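You operate a simulated robot arm through the tools that you are given. There is no shell and no other tool.

The job below is to be done with a simulated robot arm. You get a single attempt, and the scene is never put back.

JOB
Find where the sensor picks up the white reflector block and clamp the slide there.
Fine: free the clamp, seat the block in the slide's pocket, push the slide in till the display says FOUND and stop within a centimetre; leave the tester on.

The check looks at the end state, three seconds after you hand in, the way a careful person would. Anything else that was tipped, shoved, dropped, spilled or broken makes it a failure.

ROBOT AND FRAMES
A 7-joint arm with a three-finger gripper, fixed in place. Base frame: the origin is at the foot of the arm, x ahead of it, y to its left, z up; the work surface is at about z = 90. Units: cm, degrees, N and s.
Its first joint turns from -166.0 to 166.0 degrees. Payload 2.69 kg.
The tool frame sits at the grasp point between the pads (the TCP): z along the fingers, y along the line on which they close. The tips reach 3 cm beyond it. Largest opening 12.8 cm; the body of the gripper starts 11.7 cm behind the TCP.
Orientation is that of the tool frame in the base frame, as [roll, pitch, yaw] about the fixed x, y, z axes, in that order (R = Rz(yaw) Ry(pitch) Rx(roll)). With the fingers straight down and closing along the base's y, the tool's x points along the base's -x, its y along +y and its z along -z.

CONTROLS
- The arm moves only by the tool jog_arm. Its argument "moves" is a list of rows, each a list of 3 entries, a list of its own where there are three numbers: the shift along the base's x, y, z in cm, then the turn, a rotation vector about the base's x, y, z in degrees, then the opening in per cent of the stroke, from 0 (shut) to 100 (fully open). In form: [[[x, y, z], [wx, wy, wz], grip], ...]. A call has 1 to 20 rows; each row is the pose to reach, as a shift and turn from the pose commanded when the call began. Rows are played at 5 a second. More than 5 cm and 8.6 degrees between two rows, or a gripper value outside its range, and nothing of the call is played. A pose out of reach is approached as far as the arm can. The call stops where the force on the tool passes 40 N (or 10 N more than at its start, if that is more) or the arm is blocked; 0.2 s more then pass. Each finger halts on what it meets, pressing with about 45 N; the grip force reading is that of the motor and also rises with nothing between the fingers. The clock runs only during rows and for 0.2 s after the last one: add rows that repeat a pose to give the fingers time. It gives the time, the measured TCP pose, the force on the tool (base axes), the opening and the grip force at its end, in the units of the frame above (readings bear some noise), with the torque about the TCP (base axes, N m) and any sound that the robot's microphone picked up.
- Cameras (640 x 400 px; columns grow to the right, rows downward): "scene" is fixed at [21.98, -64.92, 166.03]; the picture's right is [0.95, -0.32, 0.00], its down [-0.13, -0.38, -0.91] and it looks along [0.29, 0.87, -0.41] (base axes); focal length 327 px, centre (320, 200). "wrist" rides on the gripper at [5.8, 5.4, -13.1] in the tool frame; the picture's right is [-0.68, 0.74, 0.00], its down [-0.62, -0.57, -0.55] and it looks along [-0.40, -0.37, 0.84] (tool axes); focal length 234 px, centre (320, 200). There is no depth. A picture from a camera that has moved, and an enlarged one, comes with that camera's place and axes in the base frame and with its lens.
- grab_frame(camera): a new picture of that camera. It takes no simulated time.
- move_column(by): slides the trunk up (or, below 0, down) by that many cm; the arm rides with it, the base frame stays. It gives what a move gives, with no picture.
- enlarge(camera, box): a new picture of the part [left, top, right, bottom] of that camera's present view, enlarged. It takes no simulated time.
- close_job(): hands the job in; it is judged then, once.

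Places have to be worked out from the pictures, the camera data and where the tool is seen. Open the gripper and draw the arm clear of the work before you hand the job in, unless the task says otherwise.

The tools are called after "Request:" by a JSON object that holds its "name" and its "arguments". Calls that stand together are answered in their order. jog_arm: Moves the arm, as the interface text tells. Its arguments: {"type":"object","properties":{"moves":{"type":"array","items":{"type":"array"}}},"required":["moves"]} The other tools are called the same way: move_column (by) slides the trunk up or down; grab_frame (camera) takes a picture; enlarge (camera, box) takes an enlarged picture of a part of a camera's view; close_job () hands the job in.

At the start:

```text
time_s: 0.0
tool_pos: [49.66, 49.1, 125.95]
tcp_rot: [-180.0, 0.0, 179.9]
wrist_force: [-0.2, -1.0, 0.6]
wrist_torque: [0.0, -0.03, -0.01]
opening: 12.79
gripper_force: 0.1
trunk travel left (down, up): [-15.0, 20.0]
```

scene: 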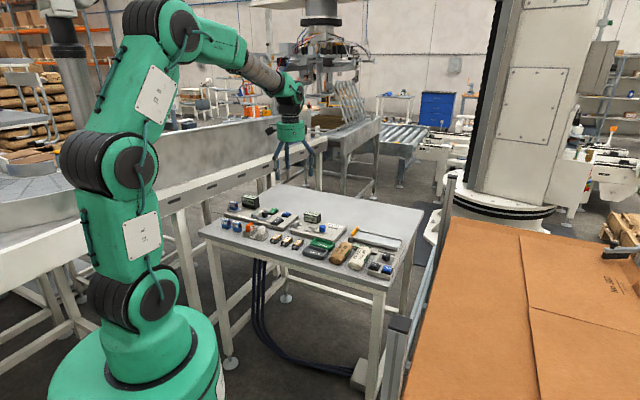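
wrist: 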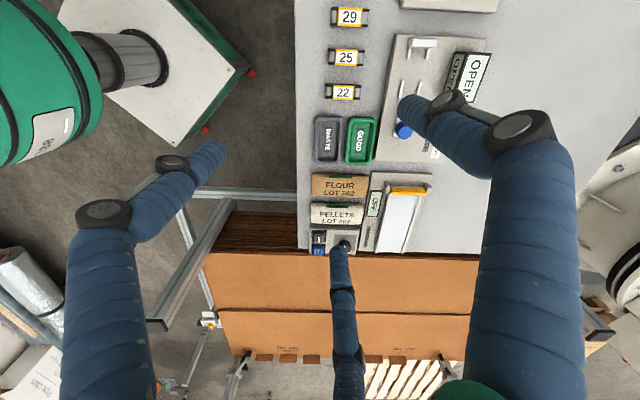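

I start by looking closer at the table with both cameras to identify the tester, slide, clamp and blocks.

Request:
{"name": "enlarge", "arguments": {"camera": "scene", "box": [200, 180, 420, 290]}}

Request:
{"name": "enlarge", "arguments": {"camera": "scene", "box": [215, 190, 325, 255]}}

Request:
{"name": "enlarge", "arguments": {"camera": "scene", "box": [290, 205, 410, 285]}}

Request:
{"name": "enlarge", "arguments": {"camera": "wrist", "box": [290, 0, 520, 260]}}

```text
2.91 times, centred on (310, 235) of scene
camera zoom: at [21.98, -64.92, 166.03], right [0.95, -0.32, 0.0], down [-0.13, -0.38, -0.91], along [0.29, 0.87, -0.41], focal length 952 px, centre (349, 98)
```

zoom: 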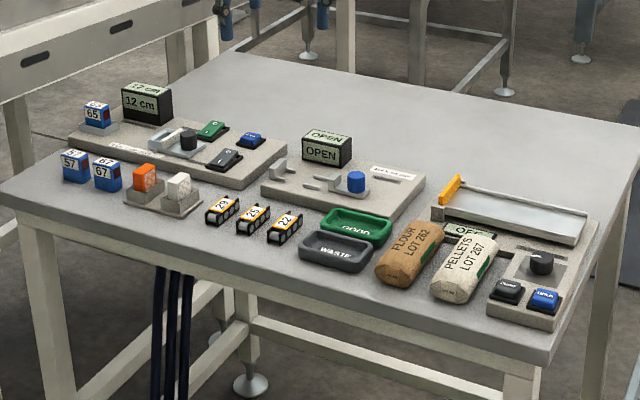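

```text
5.82 times, centred on (270, 222) of scene
camera zoom: at [21.98, -64.92, 166.03], right [0.95, -0.32, 0.0], down [-0.13, -0.38, -0.91], along [0.29, 0.87, -0.41], focal length 1904 px, centre (611, 69)
```

zoom: 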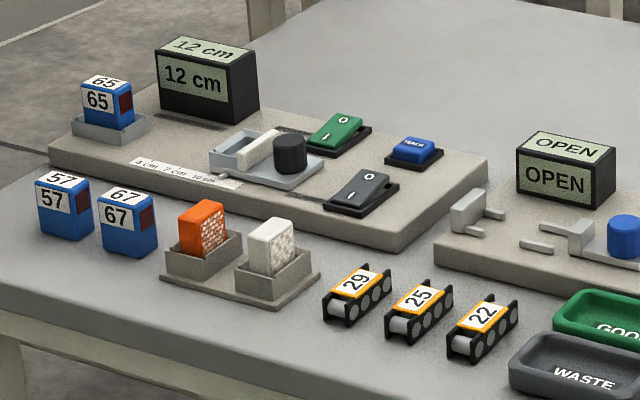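

```text
5.00 times, centred on (350, 245) of scene
camera zoom: at [21.98, -64.92, 166.03], right [0.95, -0.32, 0.0], down [-0.13, -0.38, -0.91], along [0.29, 0.87, -0.41], focal length 1636 px, centre (170, -25)
```

zoom: 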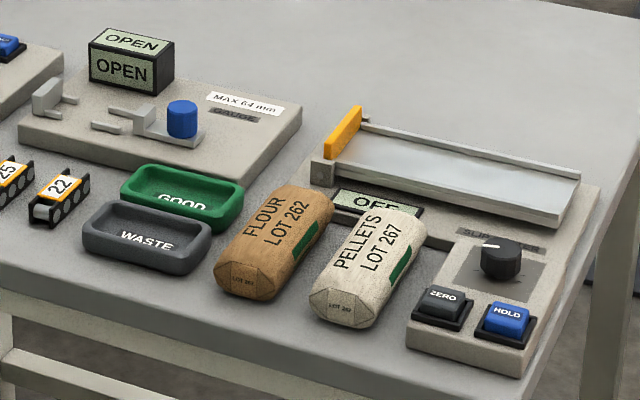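

```text
1.54 times, centred on (405, 130) of wrist
camera zoom: at [43.86, 54.38, 139.15], right [0.68, 0.74, 0.0], down [0.62, -0.57, 0.55], along [0.4, -0.37, -0.84], focal length 360 px, centre (189, 308)
```

zoom: 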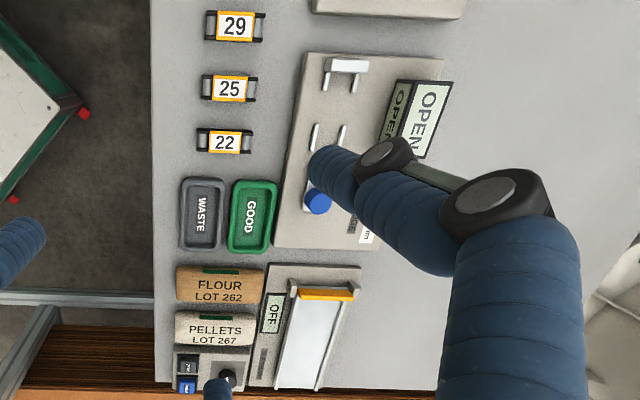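

The tester on the left carries sensor 65, a "12 cm" display, a slide with a black knob, two rockers and a TEACH button. The white and orange reflectors are in holders nearby, and the table looks turned about -48° from the base axes. I turn the tool 42° and carry it to the left so the wrist camera looks at the tester.

Request:
{"name": "jog_arm", "arguments": {"moves": [[[-3.27, 2.89, -0.4], [0, 0, 4.2], 100], [[-6.54, 5.78, -0.8], [0, 0, 8.4], 100], [[-9.81, 8.67, -1.2], [0, 0, 12.6], 100], [[-13.08, 11.56, -1.6], [0, 0, 16.8], 100], [[-16.35, 14.45, -2], [0, 0, 21], 100], [[-19.62, 17.34, -2.4], [0, 0, 25.2], 100], [[-22.89, 20.23, -2.8], [0, 0, 29.4], 100], [[-26.16, 23.12, -3.2], [0, 0, 33.6], 100], [[-29.43, 26.01, -3.6], [0, 0, 37.8], 100], [[-32.7, 28.9, -4], [0, 0, 42], 100], [[-32.7, 28.9, -4], [0, 0, 42], 100]]}}

Request:
{"name": "grab_frame", "arguments": {"camera": "wrist"}}

Request:
{"name": "grab_frame", "arguments": {"camera": "scene"}}

```text
time_s: 2.4
tool_pos: [16.8, 78.08, 122.07]
tcp_rot: [179.9, 0.0, -138.1]
wrist_force: [0.0, 0.6, 0.0]
wrist_torque: [-0.07, -0.05, -0.01]
opening: 12.8
gripper_force: 0.0
trunk travel left (down, up): [-15.0, 20.0]
```

```text
taken
camera wrist: at [8.87, 78.23, 135.23], right [0.01, 1.0, 0.0], down [0.84, -0.01, 0.55], along [0.55, -0.01, -0.84], focal length 234 px, centre (320, 200)
```

wrist: 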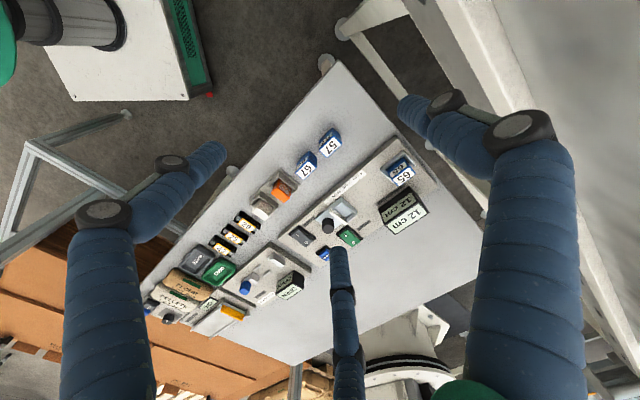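

```text
taken
```

scene: 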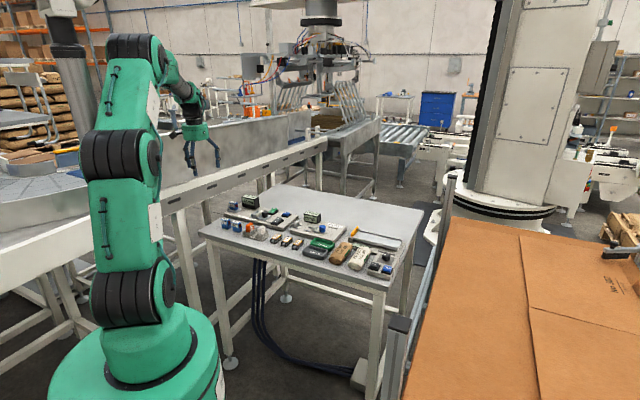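

The wrist camera now sees the tester; sensor 65 is at about (28.5, 93). I enlarge that part for detail.

Request:
{"name": "enlarge", "arguments": {"camera": "wrist", "box": [240, 120, 450, 270]}}

Request:
{"name": "enlarge", "arguments": {"camera": "wrist", "box": [290, 150, 440, 265]}}

Request:
{"name": "enlarge", "arguments": {"camera": "scene", "box": [218, 190, 308, 245]}}

```text
2.67 times, centred on (345, 195) of wrist
camera zoom: at [8.87, 78.23, 135.23], right [0.01, 1.0, 0.0], down [0.84, -0.01, 0.55], along [0.55, -0.01, -0.84], focal length 624 px, centre (253, 213)
```

zoom: 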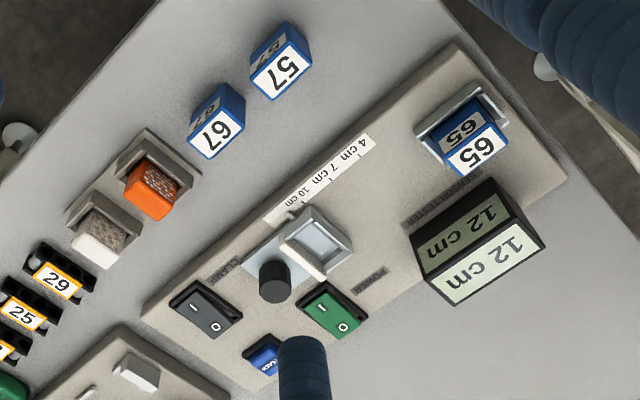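

```text
3.48 times, centred on (365, 208) of wrist
camera zoom: at [8.87, 78.23, 135.23], right [0.01, 1.0, 0.0], down [0.84, -0.01, 0.55], along [0.55, -0.01, -0.84], focal length 814 px, centre (164, 174)
```

zoom: 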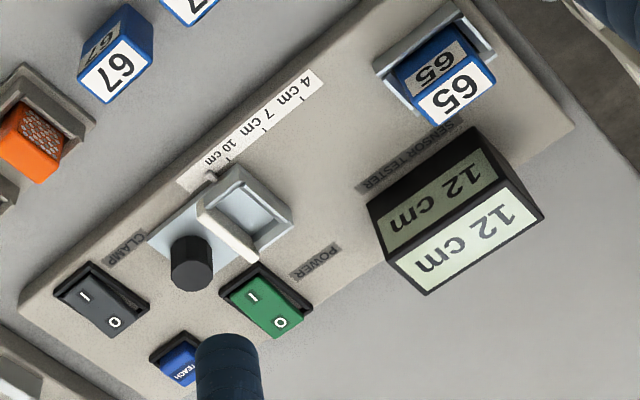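

```text
7.11 times, centred on (263, 218) of scene
camera zoom: at [21.98, -64.92, 166.03], right [0.95, -0.32, 0.0], down [-0.13, -0.38, -0.91], along [0.29, 0.87, -0.41], focal length 2327 px, centre (725, 76)
```

zoom: 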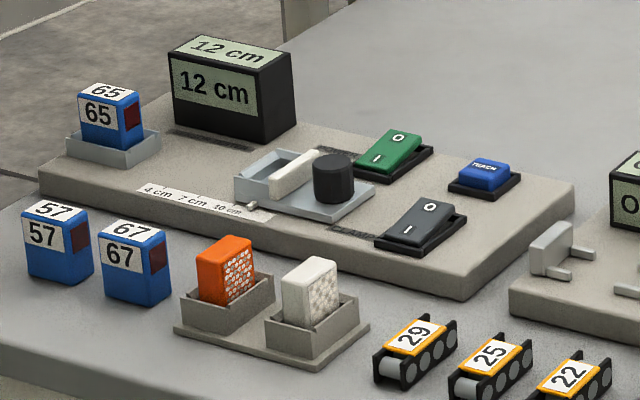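

Both rockers (CLAMP grey, POWER green) appear to have I pressed. I zoom in on the reflectors, the pocket and the rockers to see details such as the reflective faces.

Request:
{"name": "enlarge", "arguments": {"camera": "wrist", "box": [250, 165, 320, 225]}}

Request:
{"name": "enlarge", "arguments": {"camera": "wrist", "box": [295, 190, 375, 260]}}

Request:
{"name": "enlarge", "arguments": {"camera": "scene", "box": [240, 208, 290, 243]}}

Request:
{"name": "enlarge", "arguments": {"camera": "scene", "box": [248, 204, 298, 232]}}

```text
6.67 times, centred on (285, 195) of wrist
camera zoom: at [8.87, 78.23, 135.23], right [0.01, 1.0, 0.0], down [0.84, -0.01, 0.55], along [0.55, -0.01, -0.84], focal length 1561 px, centre (553, 233)
```

zoom: 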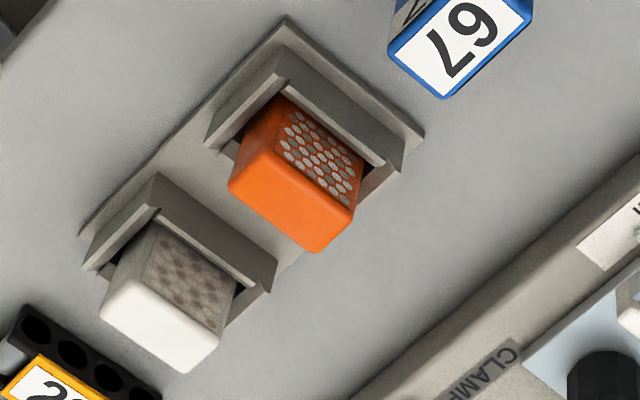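

```text
5.71 times, centred on (335, 225) of wrist
camera zoom: at [8.87, 78.23, 135.23], right [0.01, 1.0, 0.0], down [0.84, -0.01, 0.55], along [0.55, -0.01, -0.84], focal length 1338 px, centre (234, 57)
```

zoom: 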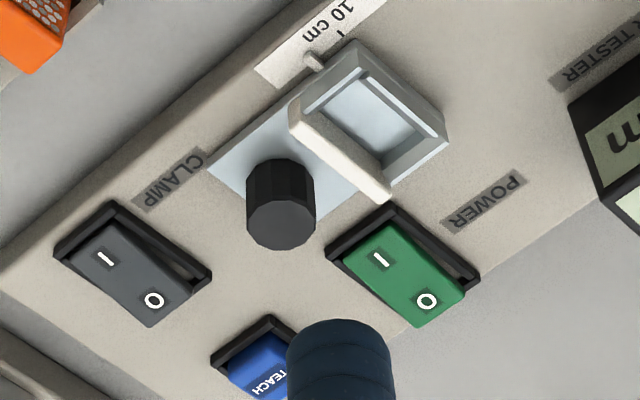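

```text
11.43 times, centred on (265, 226) of scene
camera zoom: at [21.98, -64.92, 166.03], right [0.95, -0.32, 0.0], down [-0.13, -0.38, -0.91], along [0.29, 0.87, -0.41], focal length 3740 px, centre (949, -91)
```

zoom: 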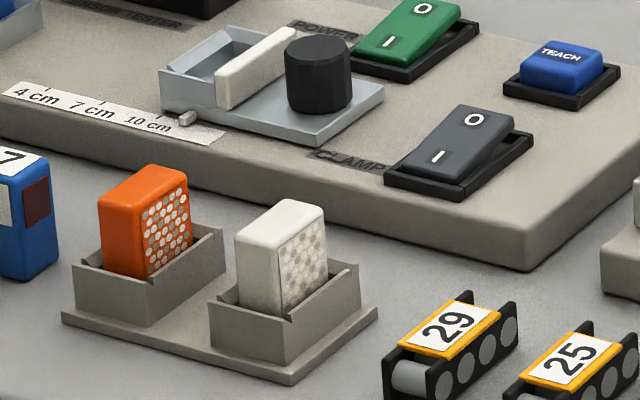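

```text
12.80 times, centred on (273, 218) of scene
camera zoom: at [21.98, -64.92, 166.03], right [0.95, -0.32, 0.0], down [-0.13, -0.38, -0.91], along [0.29, 0.87, -0.41], focal length 4189 px, centre (922, -30)
```

zoom: 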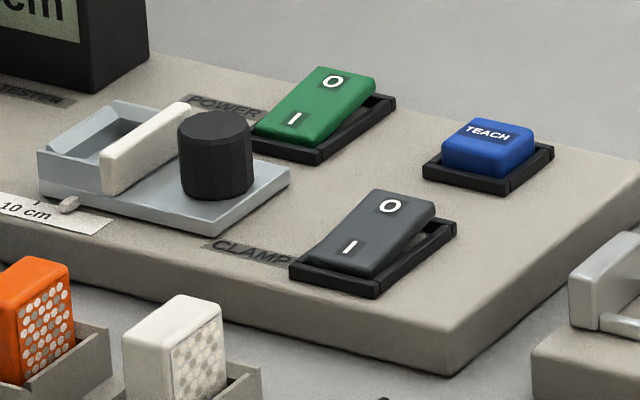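

The white block looks about 2 cm thick (e1) by 4 cm wide (e2), with reflective faces on both broad sides, matching the pocket's orientation. I look closely at the gripper itself, since it appears three-pronged in the views.

Request:
{"name": "enlarge", "arguments": {"camera": "scene", "box": [150, 60, 250, 200]}}

Request:
{"name": "jog_arm", "arguments": {"moves": [[[0, 0, 0], [0, 0, 0], 0], [[0, 0, 0], [0, 0, 0], 0], [[0, 0, 0], [0, 0, 0], 0], [[0, 0, 0], [0, 0, 0], 0]]}}

Request:
{"name": "grab_frame", "arguments": {"camera": "wrist"}}

Request:
{"name": "enlarge", "arguments": {"camera": "scene", "box": [150, 60, 250, 200]}}

```text
2.86 times, centred on (200, 130) of scene
camera zoom: at [21.98, -64.92, 166.03], right [0.95, -0.32, 0.0], down [-0.13, -0.38, -0.91], along [0.29, 0.87, -0.41], focal length 935 px, centre (663, 400)
```

zoom: 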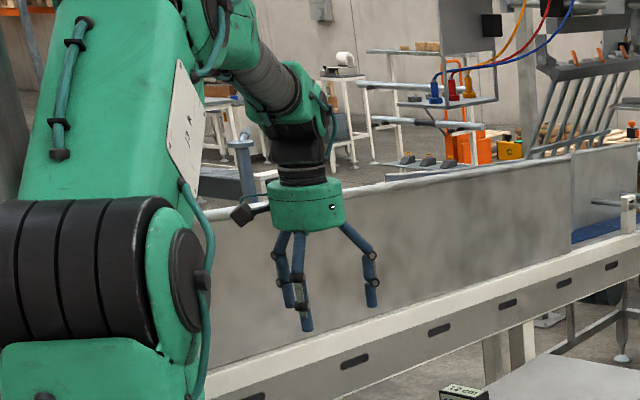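

```text
time_s: 3.4
tool_pos: [16.88, 78.05, 122.04]
tcp_rot: [180.0, 0.0, -138.0]
wrist_force: [-0.2, -0.2, 0.3]
wrist_torque: [-0.02, -0.04, 0.01]
opening: 0.2
gripper_force: 31.4
trunk travel left (down, up): [-15.0, 20.0]
```

```text
taken
camera wrist: at [8.98, 78.15, 135.26], right [0.01, 1.0, 0.0], down [0.84, -0.01, 0.55], along [0.55, -0.01, -0.84], focal length 234 px, centre (320, 200)
```

wrist: 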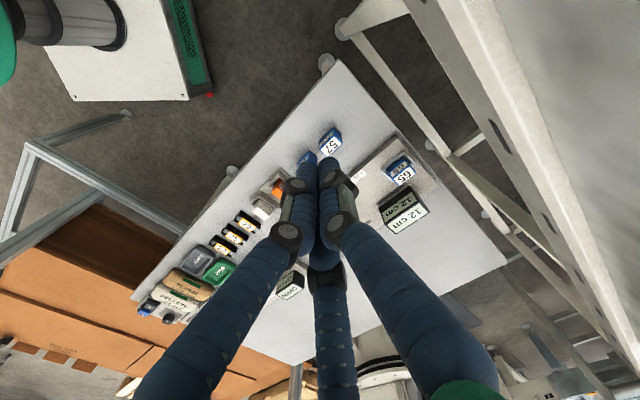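

```text
2.86 times, centred on (200, 130) of scene
camera zoom: at [21.98, -64.92, 166.03], right [0.95, -0.32, 0.0], down [-0.13, -0.38, -0.91], along [0.29, 0.87, -0.41], focal length 935 px, centre (663, 400)
```

zoom: 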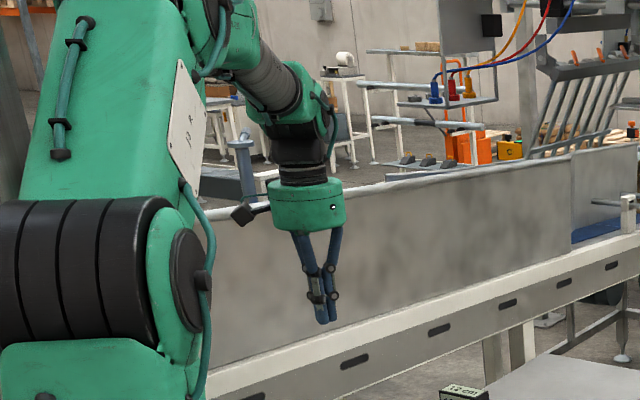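

The three-prong look is just how the two-sided gripper is drawn; with it closed the tips meet at the TCP. I turn the tool a further +90° (closing along the table's depth, e2) and move over the near side to view the tester closely.

Request:
{"name": "jog_arm", "arguments": {"moves": [[[2, -0.6, 0], [0, 0, 7.5], 0], [[4, -1.2, 0], [0, 0, 15], 0], [[6, -1.9, 0], [0, 0, 22.5], 0], [[8, -2.5, -1], [0, 0, 30], 0], [[10, -3.1, -2], [0, 0, 37.5], 0], [[12, -3.7, -3], [0, 0, 45], 0], [[14, -4.4, -4], [0, 0, 52.5], 0], [[16, -5, -5], [0, 0, 60], 0], [[18, -5.6, -6], [0, 0, 67.5], 0], [[20, -6.2, -7], [0, 0, 75], 0], [[22, -6.9, -8], [0, 0, 82.5], 0], [[24, -7.5, -10], [0, 0, 90], 0], [[24, -7.5, -10], [0, 0, 90], 0]]}}

Request:
{"name": "grab_frame", "arguments": {"camera": "wrist"}}

Request:
{"name": "grab_frame", "arguments": {"camera": "scene"}}

```text
time_s: 6.2
tool_pos: [40.97, 70.43, 111.81]
tcp_rot: [180.0, 0.0, -47.8]
wrist_force: [-0.2, 0.8, -0.9]
wrist_torque: [-0.03, 0.05, -0.02]
opening: 0.22
gripper_force: 31.5
trunk travel left (down, up): [-15.0, 20.0]
```

```text
taken
camera wrist: at [40.98, 62.48, 125.05], right [-1.0, 0.01, 0.0], down [0.01, 0.84, 0.55], along [0.0, 0.55, -0.84], focal length 234 px, centre (320, 200)
```

wrist: 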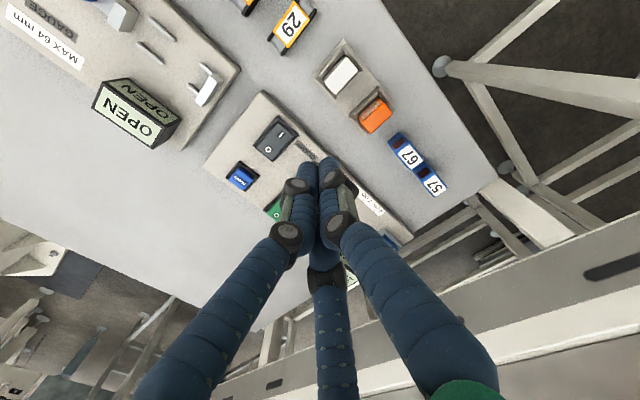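

```text
taken
```

scene: 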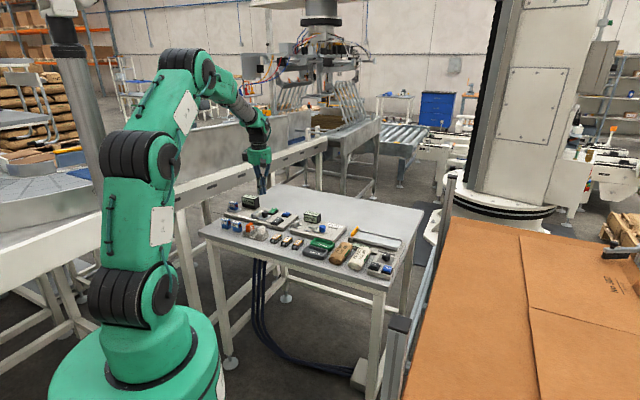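

The yaw is reachable and the white block's top triangulates to about (38.3, 65, 95.9). I enlarge this view for the block holder, the clamp rocker and the slide.

Request:
{"name": "enlarge", "arguments": {"camera": "wrist", "box": [300, 20, 420, 140]}}

Request:
{"name": "enlarge", "arguments": {"camera": "wrist", "box": [200, 80, 420, 300]}}

Request:
{"name": "enlarge", "arguments": {"camera": "scene", "box": [218, 170, 308, 245]}}

```text
3.33 times, centred on (360, 80) of wrist
camera zoom: at [40.98, 62.48, 125.05], right [-1.0, 0.01, 0.0], down [0.01, 0.84, 0.55], along [0.0, 0.55, -0.84], focal length 781 px, centre (187, 600)
```

zoom: 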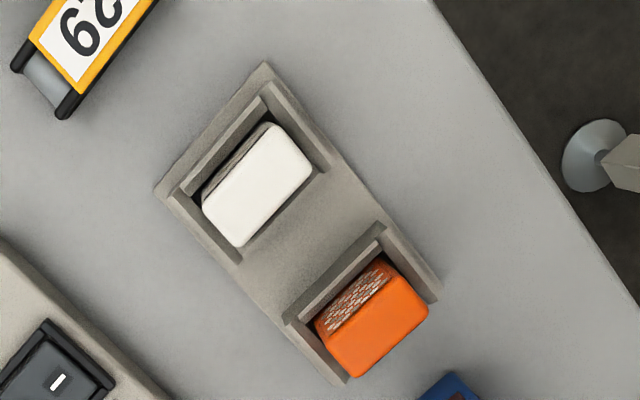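

```text
1.82 times, centred on (310, 190) of wrist
camera zoom: at [40.98, 62.48, 125.05], right [-1.0, 0.01, 0.0], down [0.01, 0.84, 0.55], along [0.0, 0.55, -0.84], focal length 426 px, centre (338, 218)
```

zoom: 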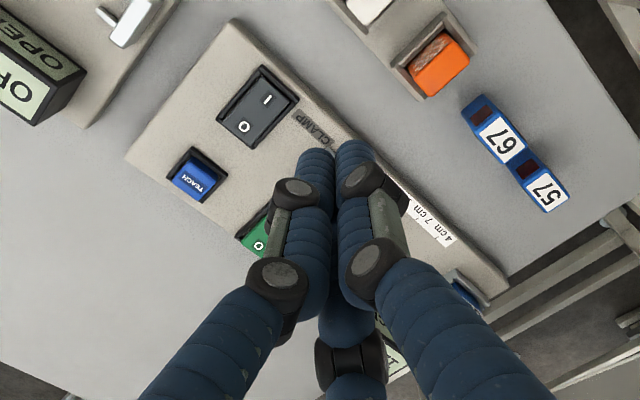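

```text
5.33 times, centred on (263, 208) of scene
camera zoom: at [21.98, -64.92, 166.03], right [0.95, -0.32, 0.0], down [-0.13, -0.38, -0.91], along [0.29, 0.87, -0.41], focal length 1745 px, centre (624, 160)
```

zoom: 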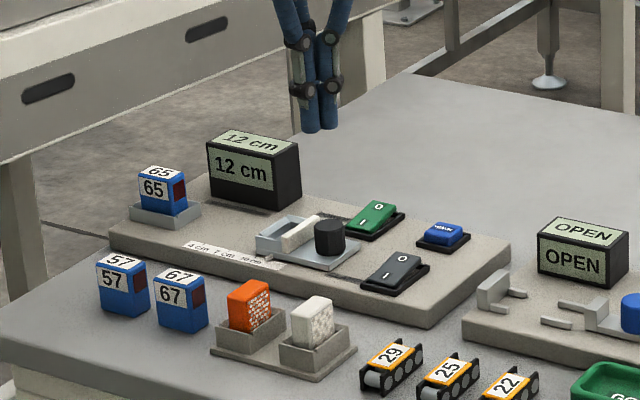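

From the two wrist views the plate top is z≈92.5, the CLAMP rocker's O mark is at about (48.0, 74.3, 94.2) and its I mark at (46.1, 72.4, 93.5). The pocket is near (39.3, 83.4) and the knob near (42.3, 79.5), with the table axes at about 45°. I hover over the O end and check alignment before pressing.

Request:
{"name": "jog_arm", "arguments": {"moves": [[[1.8, 1, -1.5], [0, 0, 1], 0], [[3.6, 2, -3], [0, 0, 2], 0], [[5.4, 3.1, -5], [0, 0, 3], 0], [[7.2, 4.1, -7], [0, 0, 3], 0], [[7.2, 4.1, -7], [0, 0, 3], 0]]}}

Request:
{"name": "grab_frame", "arguments": {"camera": "wrist"}}

Request:
{"name": "enlarge", "arguments": {"camera": "scene", "box": [218, 180, 308, 245]}}

```text
time_s: 7.4
tool_pos: [48.22, 74.71, 104.89]
tcp_rot: [179.9, -0.1, -45.0]
wrist_force: [0.2, -0.7, -1.3]
wrist_torque: [-0.03, 0.01, 0.01]
opening: 0.2
gripper_force: 31.7
trunk travel left (down, up): [-15.0, 20.0]
```

```text
taken
camera wrist: at [48.59, 66.78, 117.97], right [-1.0, -0.04, 0.0], down [-0.04, 0.84, 0.55], along [-0.02, 0.55, -0.84], focal length 234 px, centre (320, 200)
```

wrist: 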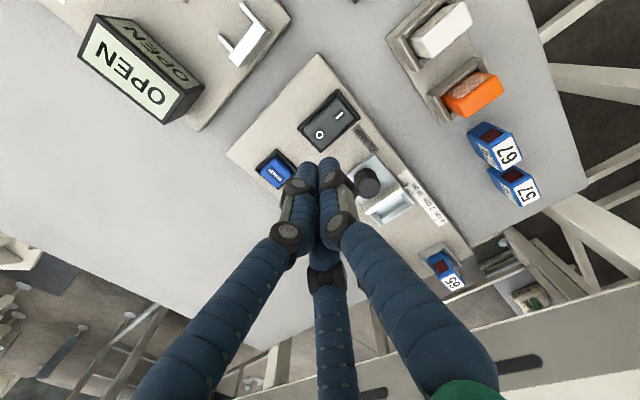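

```text
6.15 times, centred on (263, 212) of scene
camera zoom: at [21.98, -64.92, 166.03], right [0.95, -0.32, 0.0], down [-0.13, -0.38, -0.91], along [0.29, 0.87, -0.41], focal length 2014 px, centre (671, 123)
```

zoom: 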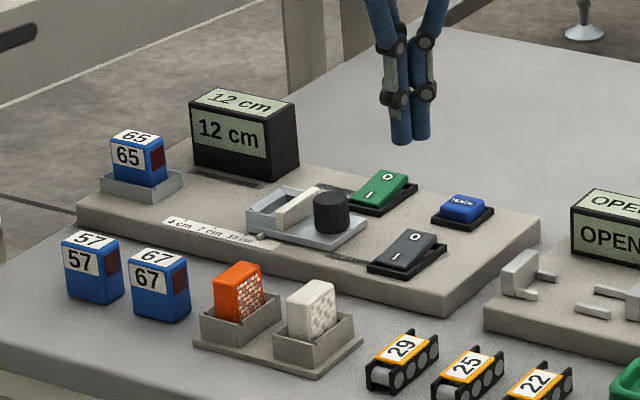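

The O mark projects to (48.3, 74.3), almost straight below the tool. I enlarge to measure the rocker's ends and the slide from here.

Request:
{"name": "enlarge", "arguments": {"camera": "wrist", "box": [240, 60, 400, 180]}}

Request:
{"name": "enlarge", "arguments": {"camera": "wrist", "box": [330, 140, 490, 300]}}

```text
3.33 times, centred on (320, 120) of wrist
camera zoom: at [48.59, 66.78, 117.97], right [-1.0, -0.04, 0.0], down [-0.04, 0.84, 0.55], along [-0.02, 0.55, -0.84], focal length 781 px, centre (320, 467)
```

zoom: 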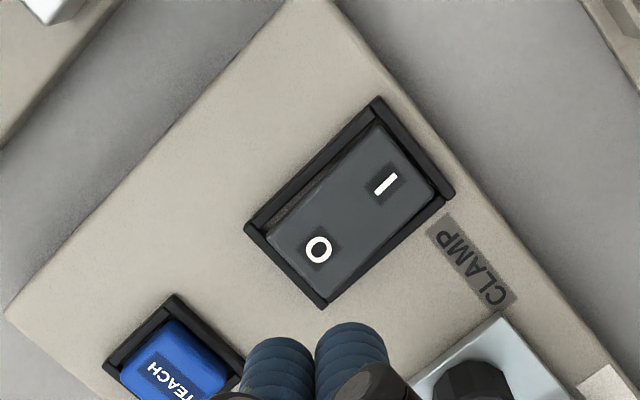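

```text
2.50 times, centred on (410, 220) of wrist
camera zoom: at [48.59, 66.78, 117.97], right [-1.0, -0.04, 0.0], down [-0.04, 0.84, 0.55], along [-0.02, 0.55, -0.84], focal length 585 px, centre (95, 150)
```

zoom: 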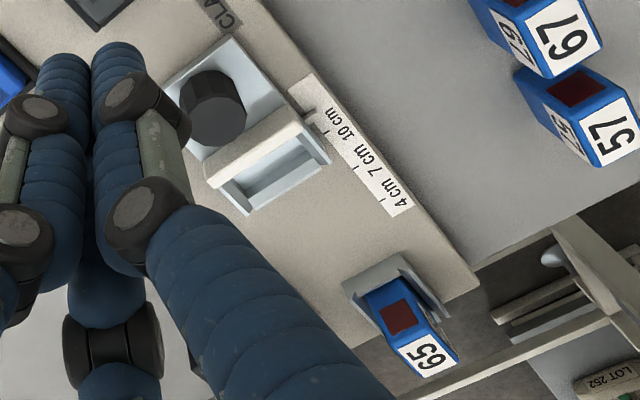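

The rocker frame is 5.5 × 3.7 cm centred at (47.5, 73.45) and turned 45.3°, so the O end is best pressed at about (48.55, 74.5). I descend in steps above it to just over the surface, then press slowly.

Request:
{"name": "jog_arm", "arguments": {"moves": [[[0.34, -0.2, -2.5], [0, 0, 0], 0], [[0.34, -0.2, -5], [0, 0, 0], 0], [[0.34, -0.2, -6.3], [0, 0, 0], 0], [[0.34, -0.2, -6.6], [0, 0, 0], 0], [[0.34, -0.2, -6.9], [0, 0, 0], 0], [[0.34, -0.2, -7.2], [0, 0, 0], 0], [[0.34, -0.2, -7.5], [0, 0, 0], 0], [[0.34, -0.2, -7.8], [0, 0, 0], 0]]}}

Request:
{"name": "grab_frame", "arguments": {"camera": "wrist"}}

Request:
{"name": "enlarge", "arguments": {"camera": "scene", "box": [240, 200, 300, 240]}}

```text
time_s: 9.2
tool_pos: [48.61, 74.2, 97.17]
tcp_rot: [180.0, 0.0, -45.0]
wrist_force: [1.0, 0.3, 0.0]
wrist_torque: [0.01, 0.02, 0.01]
opening: 0.21
gripper_force: 31.3
trunk travel left (down, up): [-15.0, 20.0]
```

```text
taken
camera wrist: at [48.92, 66.35, 110.33], right [-1.0, -0.04, 0.0], down [-0.04, 0.84, 0.55], along [-0.02, 0.55, -0.84], focal length 234 px, centre (320, 200)
```

wrist: 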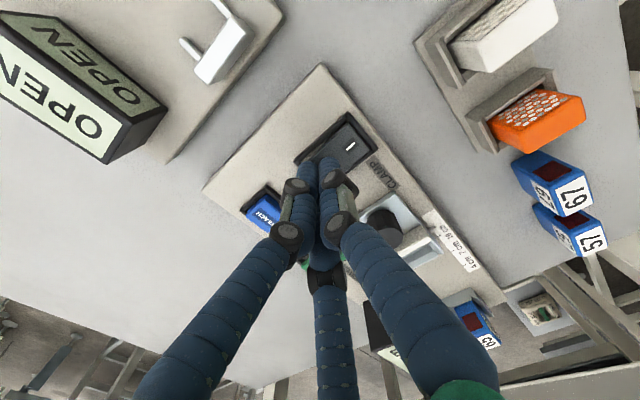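

```text
10.00 times, centred on (270, 220) of scene
camera zoom: at [21.98, -64.92, 166.03], right [0.95, -0.32, 0.0], down [-0.13, -0.38, -0.91], along [0.29, 0.87, -0.41], focal length 3272 px, centre (820, 0)
```

zoom: 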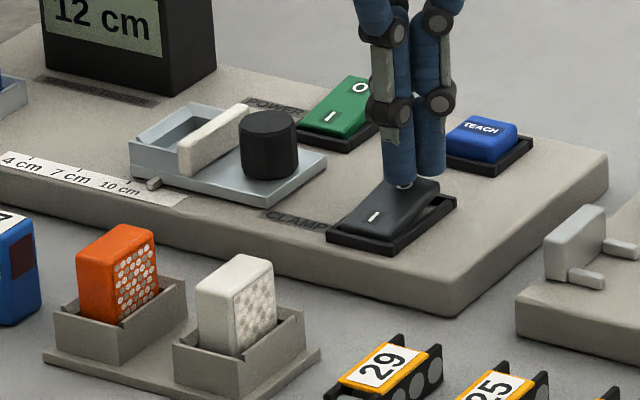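

No contact force yet with the tips at z≈94.2, right at the rocker's O half. I continue pressing down in small steps.

Request:
{"name": "jog_arm", "arguments": {"moves": [[[0, 0.15, -0.2], [0, 0, 0], 0], [[0, 0.15, -0.4], [0, 0, 0], 0], [[0, 0.15, -0.6], [0, 0, 0], 0], [[0, 0.15, -0.6], [0, 0, 0], 0]]}}

Request:
{"name": "enlarge", "arguments": {"camera": "scene", "box": [240, 200, 300, 240]}}

```text
time_s: 10.2
tool_pos: [48.48, 74.41, 96.55]
tcp_rot: [180.0, 0.0, -45.0]
wrist_force: [0.3, -0.5, -0.2]
wrist_torque: [-0.05, 0.02, -0.02]
opening: 0.19
gripper_force: 31.8
trunk travel left (down, up): [-15.0, 20.0]
```

```text
10.00 times, centred on (270, 220) of scene
camera zoom: at [21.98, -64.92, 166.03], right [0.95, -0.32, 0.0], down [-0.13, -0.38, -0.91], along [0.29, 0.87, -0.41], focal length 3272 px, centre (820, 0)
```

zoom: 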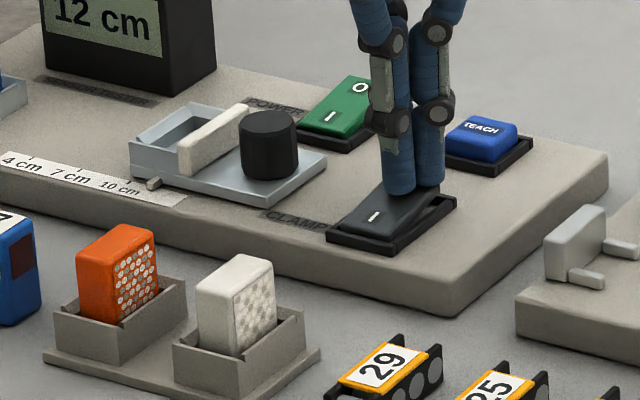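

Still no force at tip z≈93.6 and the rocker has not flipped, so I keep going down carefully.

Request:
{"name": "jog_arm", "arguments": {"moves": [[[0, 0, -0.15], [0, 0, 0], 0], [[0, 0, -0.3], [0, 0, 0], 0], [[0, 0, -0.45], [0, 0, 0], 0], [[0, 0, -0.45], [0, 0, 0], 0]]}}

Request:
{"name": "enlarge", "arguments": {"camera": "scene", "box": [240, 200, 300, 240]}}

Request:
{"name": "enlarge", "arguments": {"camera": "wrist", "box": [270, 90, 400, 200]}}

```text
time_s: 11.2
tool_pos: [48.45, 74.47, 96.13]
tcp_rot: [180.0, 0.0, -44.9]
wrist_force: [0.1, 1.2, 3.0]
wrist_torque: [-0.03, 0.01, -0.01]
opening: 0.21
gripper_force: 31.6
trunk travel left (down, up): [-15.0, 20.0]
```

```text
10.00 times, centred on (270, 220) of scene
camera zoom: at [21.98, -64.92, 166.03], right [0.95, -0.32, 0.0], down [-0.13, -0.38, -0.91], along [0.29, 0.87, -0.41], focal length 3272 px, centre (820, 0)
```

zoom: 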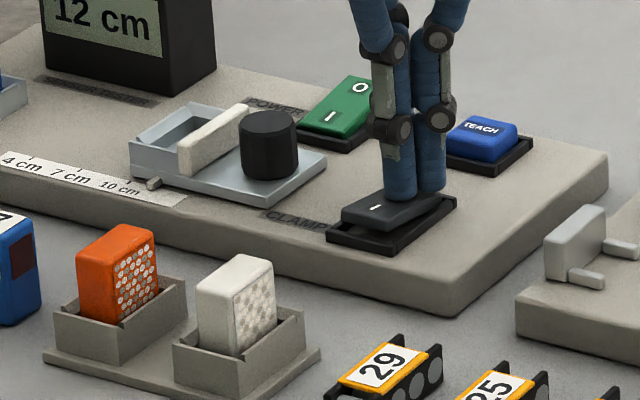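

```text
3.64 times, centred on (335, 145) of wrist
camera zoom: at [48.92, 66.52, 109.38], right [-1.0, -0.04, 0.0], down [-0.04, 0.83, 0.55], along [-0.02, 0.55, -0.84], focal length 852 px, centre (266, 400)
```

zoom: 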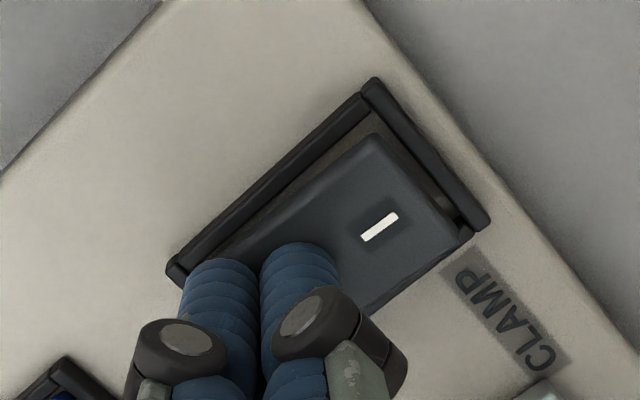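

The rocker is tilting: the I end has risen. I press a little further so it goes over fully, watching the force.

Request:
{"name": "jog_arm", "arguments": {"moves": [[[0, 0, -0.15], [0, 0, 0], 0], [[0, 0, -0.3], [0, 0, 0], 0], [[0, 0, -0.3], [0, 0, 0], 0]]}}

Request:
{"name": "enlarge", "arguments": {"camera": "scene", "box": [240, 200, 300, 240]}}

```text
time_s: 12.0
tool_pos: [48.58, 74.37, 96.22]
tcp_rot: [-179.8, 0.0, -45.0]
wrist_force: [-1.9, -5.9, 25.1]
wrist_torque: [-0.44, 0.33, 0.04]
opening: 0.2
gripper_force: 31.2
trunk travel left (down, up): [-15.0, 20.0]
```

```text
10.00 times, centred on (270, 220) of scene
camera zoom: at [21.98, -64.92, 166.03], right [0.95, -0.32, 0.0], down [-0.13, -0.38, -0.91], along [0.29, 0.87, -0.41], focal length 3272 px, centre (820, 0)
```

zoom: 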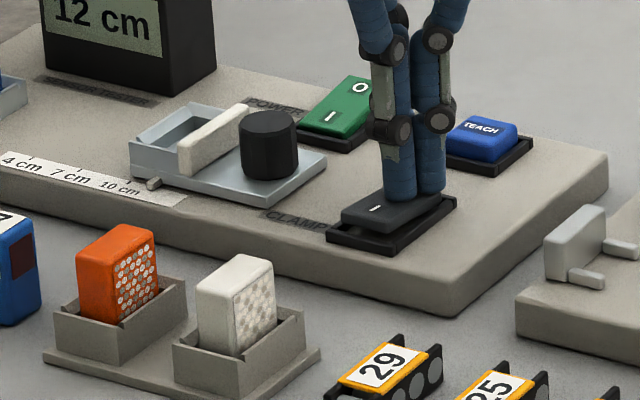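

The reaction rose to 25 N, so the rocker has bottomed on the O side. I lift off and check that it stays flipped.

Request:
{"name": "jog_arm", "arguments": {"moves": [[[0, 0, 0.6], [0, 0, 0], 0], [[0, 0, 2], [0, 0, 0], 0], [[0, 0, 5], [0, 0, 0], 0], [[0, 0, 9], [0, 0, 0], 0], [[0, 0, 9], [0, 0, 0], 0]]}}

Request:
{"name": "enlarge", "arguments": {"camera": "scene", "box": [240, 200, 300, 240]}}

Request:
{"name": "enlarge", "arguments": {"camera": "wrist", "box": [240, 60, 400, 180]}}

```text
time_s: 13.2
tool_pos: [48.48, 74.36, 105.01]
tcp_rot: [-180.0, 0.0, -45.1]
wrist_force: [0.3, -0.7, 0.6]
wrist_torque: [0.04, -0.03, 0.0]
opening: 0.2
gripper_force: 31.5
trunk travel left (down, up): [-15.0, 20.0]
```

```text
10.00 times, centred on (270, 220) of scene
camera zoom: at [21.98, -64.92, 166.03], right [0.95, -0.32, 0.0], down [-0.13, -0.38, -0.91], along [0.29, 0.87, -0.41], focal length 3272 px, centre (820, 0)
```

zoom: 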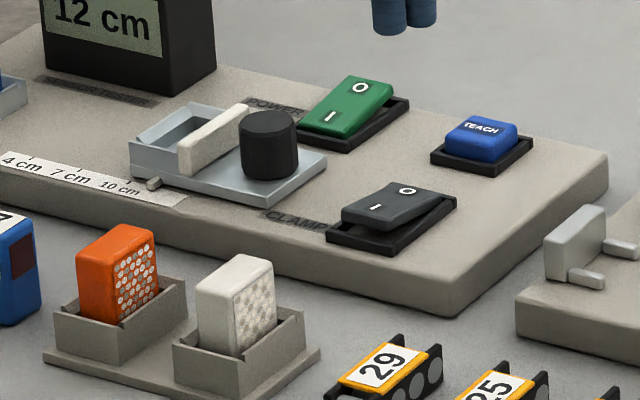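

```text
3.33 times, centred on (320, 120) of wrist
camera zoom: at [48.84, 66.41, 118.12], right [-1.0, -0.04, 0.0], down [-0.04, 0.84, 0.55], along [-0.02, 0.55, -0.84], focal length 781 px, centre (320, 467)
```

zoom: 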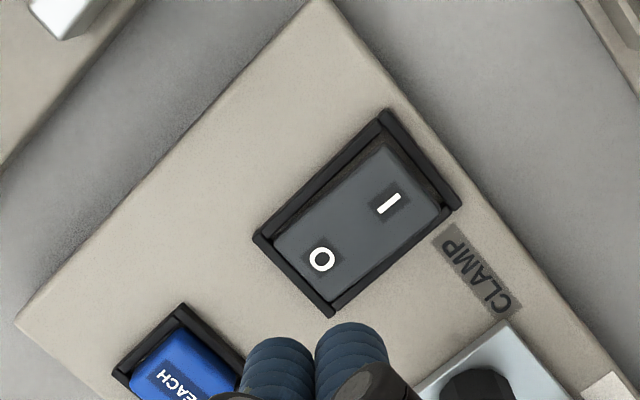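

The clamp now reads O (free) and the slide hasn't moved. Next I look closely at the white block and its holder to set the grasp height.

Request:
{"name": "enlarge", "arguments": {"camera": "scene", "box": [252, 222, 276, 241]}}

Request:
{"name": "enlarge", "arguments": {"camera": "wrist", "box": [370, 0, 520, 120]}}

```text
16.00 times, centred on (264, 232) of scene
camera zoom: at [21.98, -64.92, 166.03], right [0.95, -0.32, 0.0], down [-0.13, -0.38, -0.91], along [0.29, 0.87, -0.41], focal length 5236 px, centre (1216, -304)
```

zoom: 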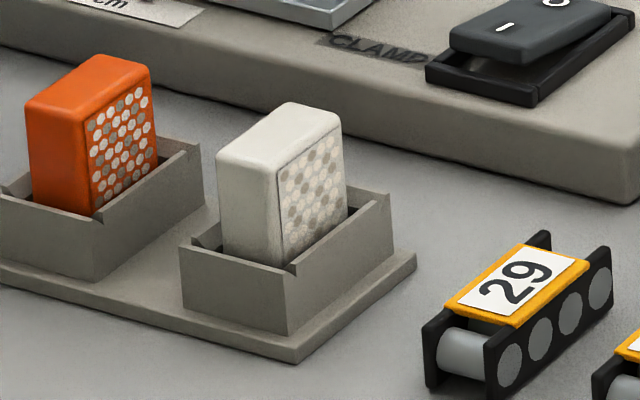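

```text
3.33 times, centred on (445, 60) of wrist
camera zoom: at [48.84, 66.41, 118.12], right [-1.0, -0.04, 0.0], down [-0.04, 0.84, 0.55], along [-0.02, 0.55, -0.84], focal length 781 px, centre (-97, 667)
```

zoom: 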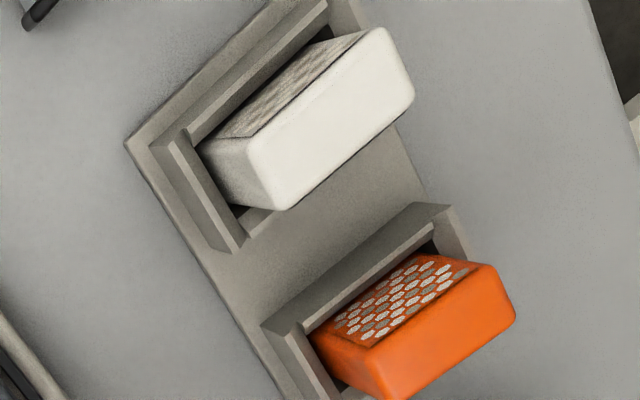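

The block's exposed part runs from about z 92.7 (holder wall top) to 95.9, and it measures roughly 3.5 × 2 cm. I move above it at about (38.8, 65.3) with the fingers opened to about 6 cm and look straight down.

Request:
{"name": "jog_arm", "arguments": {"moves": [[[-2.4, -2.3, 1], [0, 0, 0], 10], [[-4.8, -4.6, 2], [0, 0, 0], 20], [[-7.2, -6.9, 2], [0, 0, 0], 35], [[-9.7, -9.1, 2], [0, 0, 0], 47], [[-9.7, -9.1, 2], [0, 0, 0], 47], [[-9.7, -9.1, 2], [0, 0, 0], 47]]}}

Request:
{"name": "grab_frame", "arguments": {"camera": "wrist"}}

Request:
{"name": "enlarge", "arguments": {"camera": "wrist", "box": [240, 60, 400, 180]}}

Request:
{"name": "enlarge", "arguments": {"camera": "scene", "box": [230, 185, 300, 245]}}

```text
time_s: 14.6
tool_pos: [38.96, 65.38, 107.04]
tcp_rot: [180.0, 0.0, -45.1]
wrist_force: [-0.1, 0.3, 0.7]
wrist_torque: [-0.05, -0.01, 0.0]
opening: 5.98
gripper_force: 0.0
trunk travel left (down, up): [-15.0, 20.0]
```

```text
taken
camera wrist: at [39.31, 57.49, 120.07], right [-1.0, -0.04, 0.0], down [-0.04, 0.84, 0.55], along [-0.02, 0.55, -0.84], focal length 234 px, centre (320, 200)
```

wrist: 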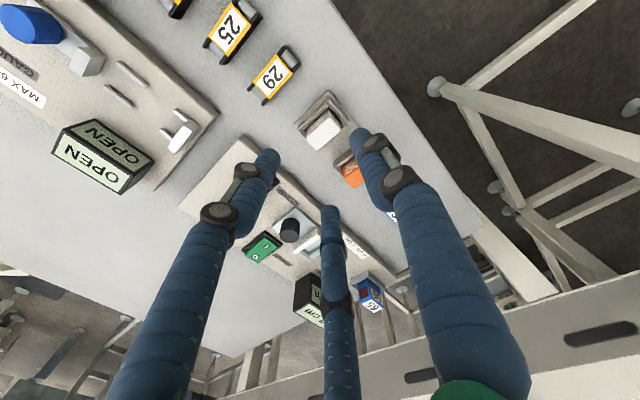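

```text
3.33 times, centred on (320, 120) of wrist
camera zoom: at [39.31, 57.49, 120.07], right [-1.0, -0.04, 0.0], down [-0.04, 0.84, 0.55], along [-0.02, 0.55, -0.84], focal length 781 px, centre (320, 467)
```

zoom: 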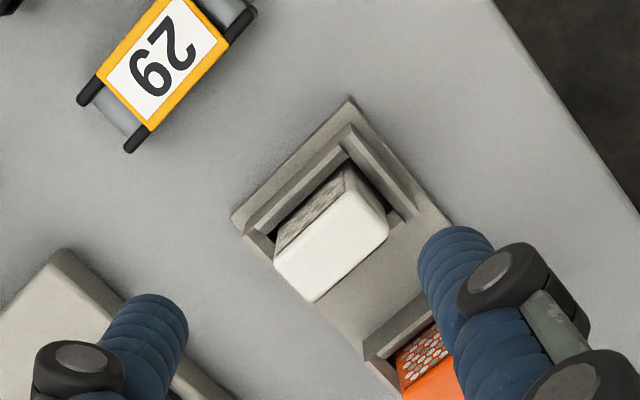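

```text
6.67 times, centred on (265, 215) of scene
camera zoom: at [21.98, -64.92, 166.03], right [0.95, -0.32, 0.0], down [-0.13, -0.38, -0.91], along [0.29, 0.87, -0.41], focal length 2182 px, centre (687, 100)
```

zoom: 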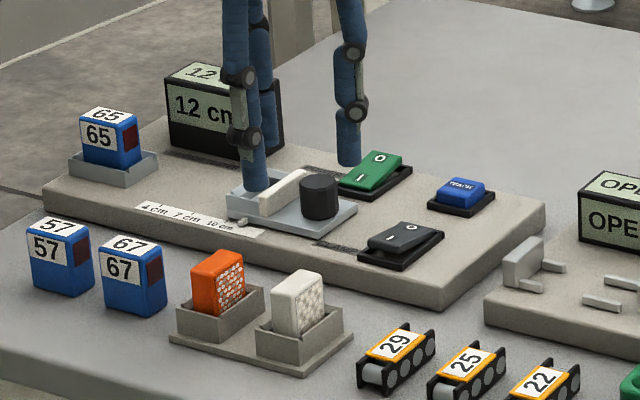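

From this view the block sits about (-0.35, -0.42) cm from the tool axis. I correct for that and come down to just above the block (tips at about z 97) to re-check the alignment.

Request:
{"name": "jog_arm", "arguments": {"moves": [[[-0.2, -0.2, -2.5], [0, 0, 0], 47], [[-0.35, -0.42, -5], [0, 0, 0], 47], [[-0.35, -0.42, -7], [0, 0, 0], 47], [[-0.35, -0.42, -7], [0, 0, 0], 47]]}}

Request:
{"name": "grab_frame", "arguments": {"camera": "wrist"}}

Request:
{"name": "enlarge", "arguments": {"camera": "wrist", "box": [240, 70, 400, 190]}}

Request:
{"name": "enlarge", "arguments": {"camera": "scene", "box": [240, 205, 290, 245]}}

```text
time_s: 15.6
tool_pos: [38.46, 64.99, 99.79]
tcp_rot: [-179.9, 0.1, -45.0]
wrist_force: [-0.6, 0.0, 0.2]
wrist_torque: [0.01, 0.01, 0.02]
opening: 6.02
gripper_force: 0.1
trunk travel left (down, up): [-15.0, 20.0]
```

```text
taken
camera wrist: at [38.81, 57.02, 112.95], right [-1.0, -0.04, 0.0], down [-0.04, 0.84, 0.55], along [-0.02, 0.55, -0.84], focal length 234 px, centre (320, 200)
```

wrist: 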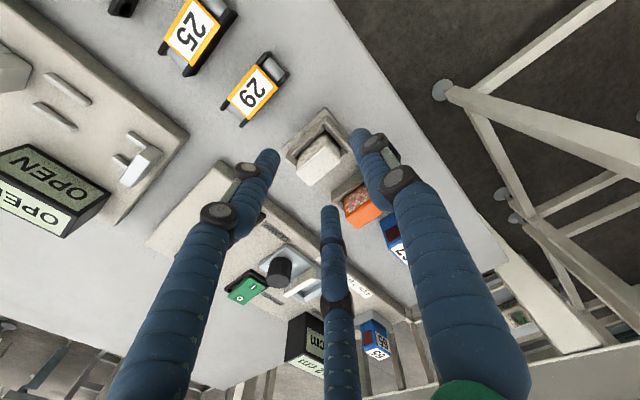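

```text
3.33 times, centred on (320, 130) of wrist
camera zoom: at [38.81, 57.02, 112.95], right [-1.0, -0.04, 0.0], down [-0.04, 0.84, 0.55], along [-0.02, 0.55, -0.84], focal length 781 px, centre (320, 433)
```

zoom: 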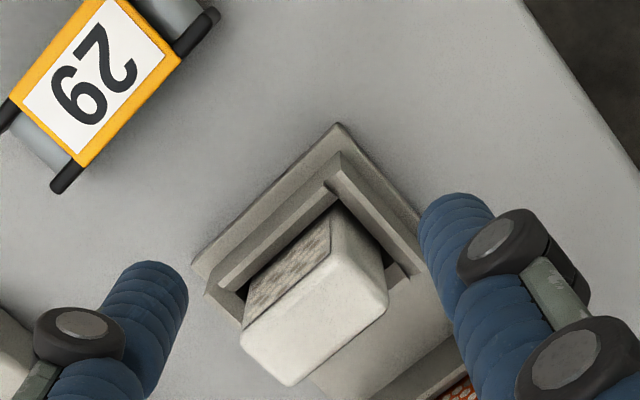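

```text
10.00 times, centred on (265, 225) of scene
camera zoom: at [21.98, -64.92, 166.03], right [0.95, -0.32, 0.0], down [-0.13, -0.38, -0.91], along [0.29, 0.87, -0.41], focal length 3272 px, centre (870, -50)
```

zoom: 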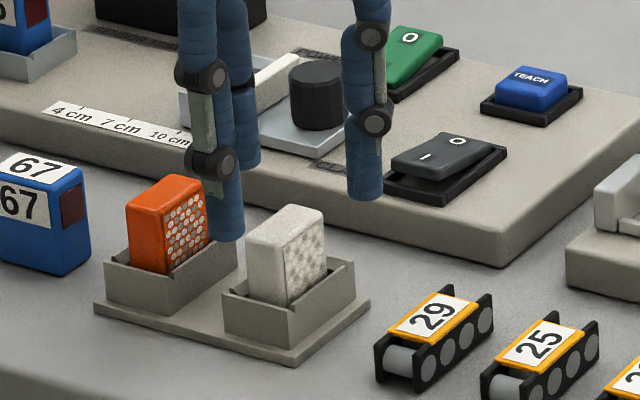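

The block is nearly centred under the tool, within about 0.1–0.2 cm. I nudge slightly and lower until the tips are near z 93.4, just above the holder walls, with the fingers still open.

Request:
{"name": "jog_arm", "arguments": {"moves": [[[0.07, -0.1, -1.2], [0, 0, 0], 47], [[0.07, -0.1, -2.4], [0, 0, 0], 47], [[0.07, -0.1, -3.3], [0, 0, 0], 47], [[0.07, -0.1, -3.3], [0, 0, 0], 47]]}}

Request:
{"name": "enlarge", "arguments": {"camera": "wrist", "box": [240, 90, 400, 210]}}

Request:
{"name": "enlarge", "arguments": {"camera": "scene", "box": [245, 212, 285, 244]}}

```text
time_s: 16.6
tool_pos: [38.51, 64.84, 96.52]
tcp_rot: [180.0, 0.0, -45.0]
wrist_force: [0.1, -0.1, 0.7]
wrist_torque: [-0.05, -0.02, 0.02]
opening: 6.02
gripper_force: 0.1
trunk travel left (down, up): [-15.0, 20.0]
```

```text
3.33 times, centred on (320, 150) of wrist
camera zoom: at [38.95, 56.95, 109.66], right [-1.0, -0.04, 0.0], down [-0.04, 0.84, 0.55], along [-0.02, 0.55, -0.84], focal length 781 px, centre (320, 367)
```

zoom: 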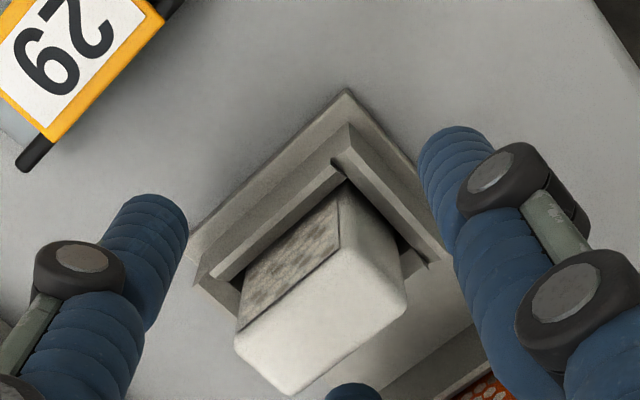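

```text
12.50 times, centred on (265, 228) of scene
camera zoom: at [21.98, -64.92, 166.03], right [0.95, -0.32, 0.0], down [-0.13, -0.38, -0.91], along [0.29, 0.87, -0.41], focal length 4090 px, centre (1008, -150)
```

zoom: 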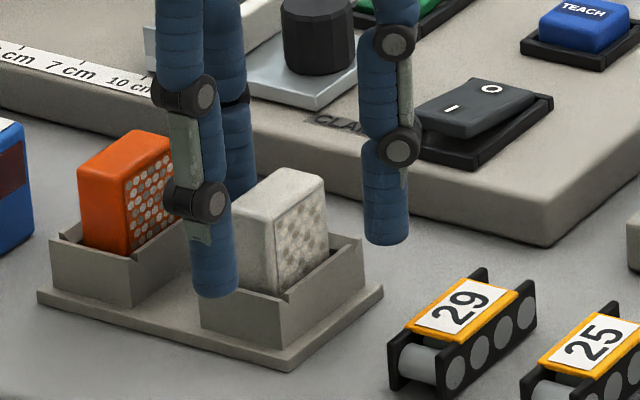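

The fingers straddle the block with the tips a little above the holder walls. I lower 0.4 cm more and begin closing gently in stages, watching the side force.

Request:
{"name": "jog_arm", "arguments": {"moves": [[[0, 0, -0.2], [0, 0, 0], 42], [[0, 0, -0.4], [0, 0, 0], 36], [[0, 0, -0.4], [0, 0, 0], 32], [[0, 0, -0.4], [0, 0, 0], 32]]}}

Request:
{"name": "jog_arm", "arguments": {"moves": [[[0, 0, 0], [0, 0, 0], 31], [[0, 0, 0], [0, 0, 0], 30], [[0, 0, 0], [0, 0, 0], 30]]}}

Request:
{"name": "enlarge", "arguments": {"camera": "scene", "box": [245, 212, 285, 244]}}

```text
time_s: 17.6
tool_pos: [38.59, 64.86, 96.1]
tcp_rot: [180.0, -0.1, -45.0]
wrist_force: [-0.1, 0.7, 0.0]
wrist_torque: [0.0, 0.03, 0.0]
opening: 4.09
gripper_force: 0.0
trunk travel left (down, up): [-15.0, 20.0]
```

```text
time_s: 18.4
tool_pos: [38.6, 64.83, 96.06]
tcp_rot: [180.0, 0.0, -45.0]
wrist_force: [0.6, 0.0, 0.6]
wrist_torque: [-0.02, 0.01, 0.01]
opening: 3.85
gripper_force: 0.1
trunk travel left (down, up): [-15.0, 20.0]
```

```text
12.50 times, centred on (265, 228) of scene
camera zoom: at [21.98, -64.92, 166.03], right [0.95, -0.32, 0.0], down [-0.13, -0.38, -0.91], along [0.29, 0.87, -0.41], focal length 4090 px, centre (1008, -150)
```

zoom: 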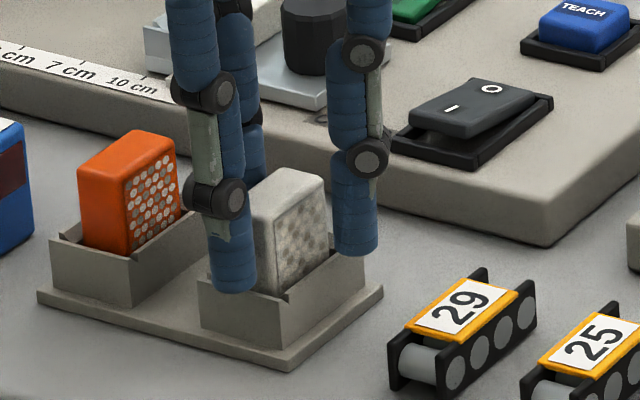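

No contact yet at 3.85 cm opening. I continue closing in small steps.

Request:
{"name": "jog_arm", "arguments": {"moves": [[[0, 0, 0], [0, 0, 0], 29], [[0, 0, 0], [0, 0, 0], 28], [[0, 0, 0], [0, 0, 0], 28]]}}

Request:
{"name": "jog_arm", "arguments": {"moves": [[[0, 0, 0], [0, 0, 0], 27], [[0, 0, 0], [0, 0, 0], 26.5], [[0, 0, 0], [0, 0, 0], 26.5]]}}

```text
time_s: 19.2
tool_pos: [38.56, 64.83, 96.09]
tcp_rot: [-180.0, 0.0, -45.0]
wrist_force: [-0.7, 0.0, 0.4]
wrist_torque: [0.02, 0.01, 0.02]
opening: 3.57
gripper_force: 0.0
trunk travel left (down, up): [-15.0, 20.0]
```

```text
time_s: 20.0
tool_pos: [38.67, 64.88, 96.15]
tcp_rot: [-180.0, 0.0, -44.9]
wrist_force: [0.2, 0.4, 0.4]
wrist_torque: [0.01, -0.01, -0.01]
opening: 3.41
gripper_force: 0.1
trunk travel left (down, up): [-15.0, 20.0]
```

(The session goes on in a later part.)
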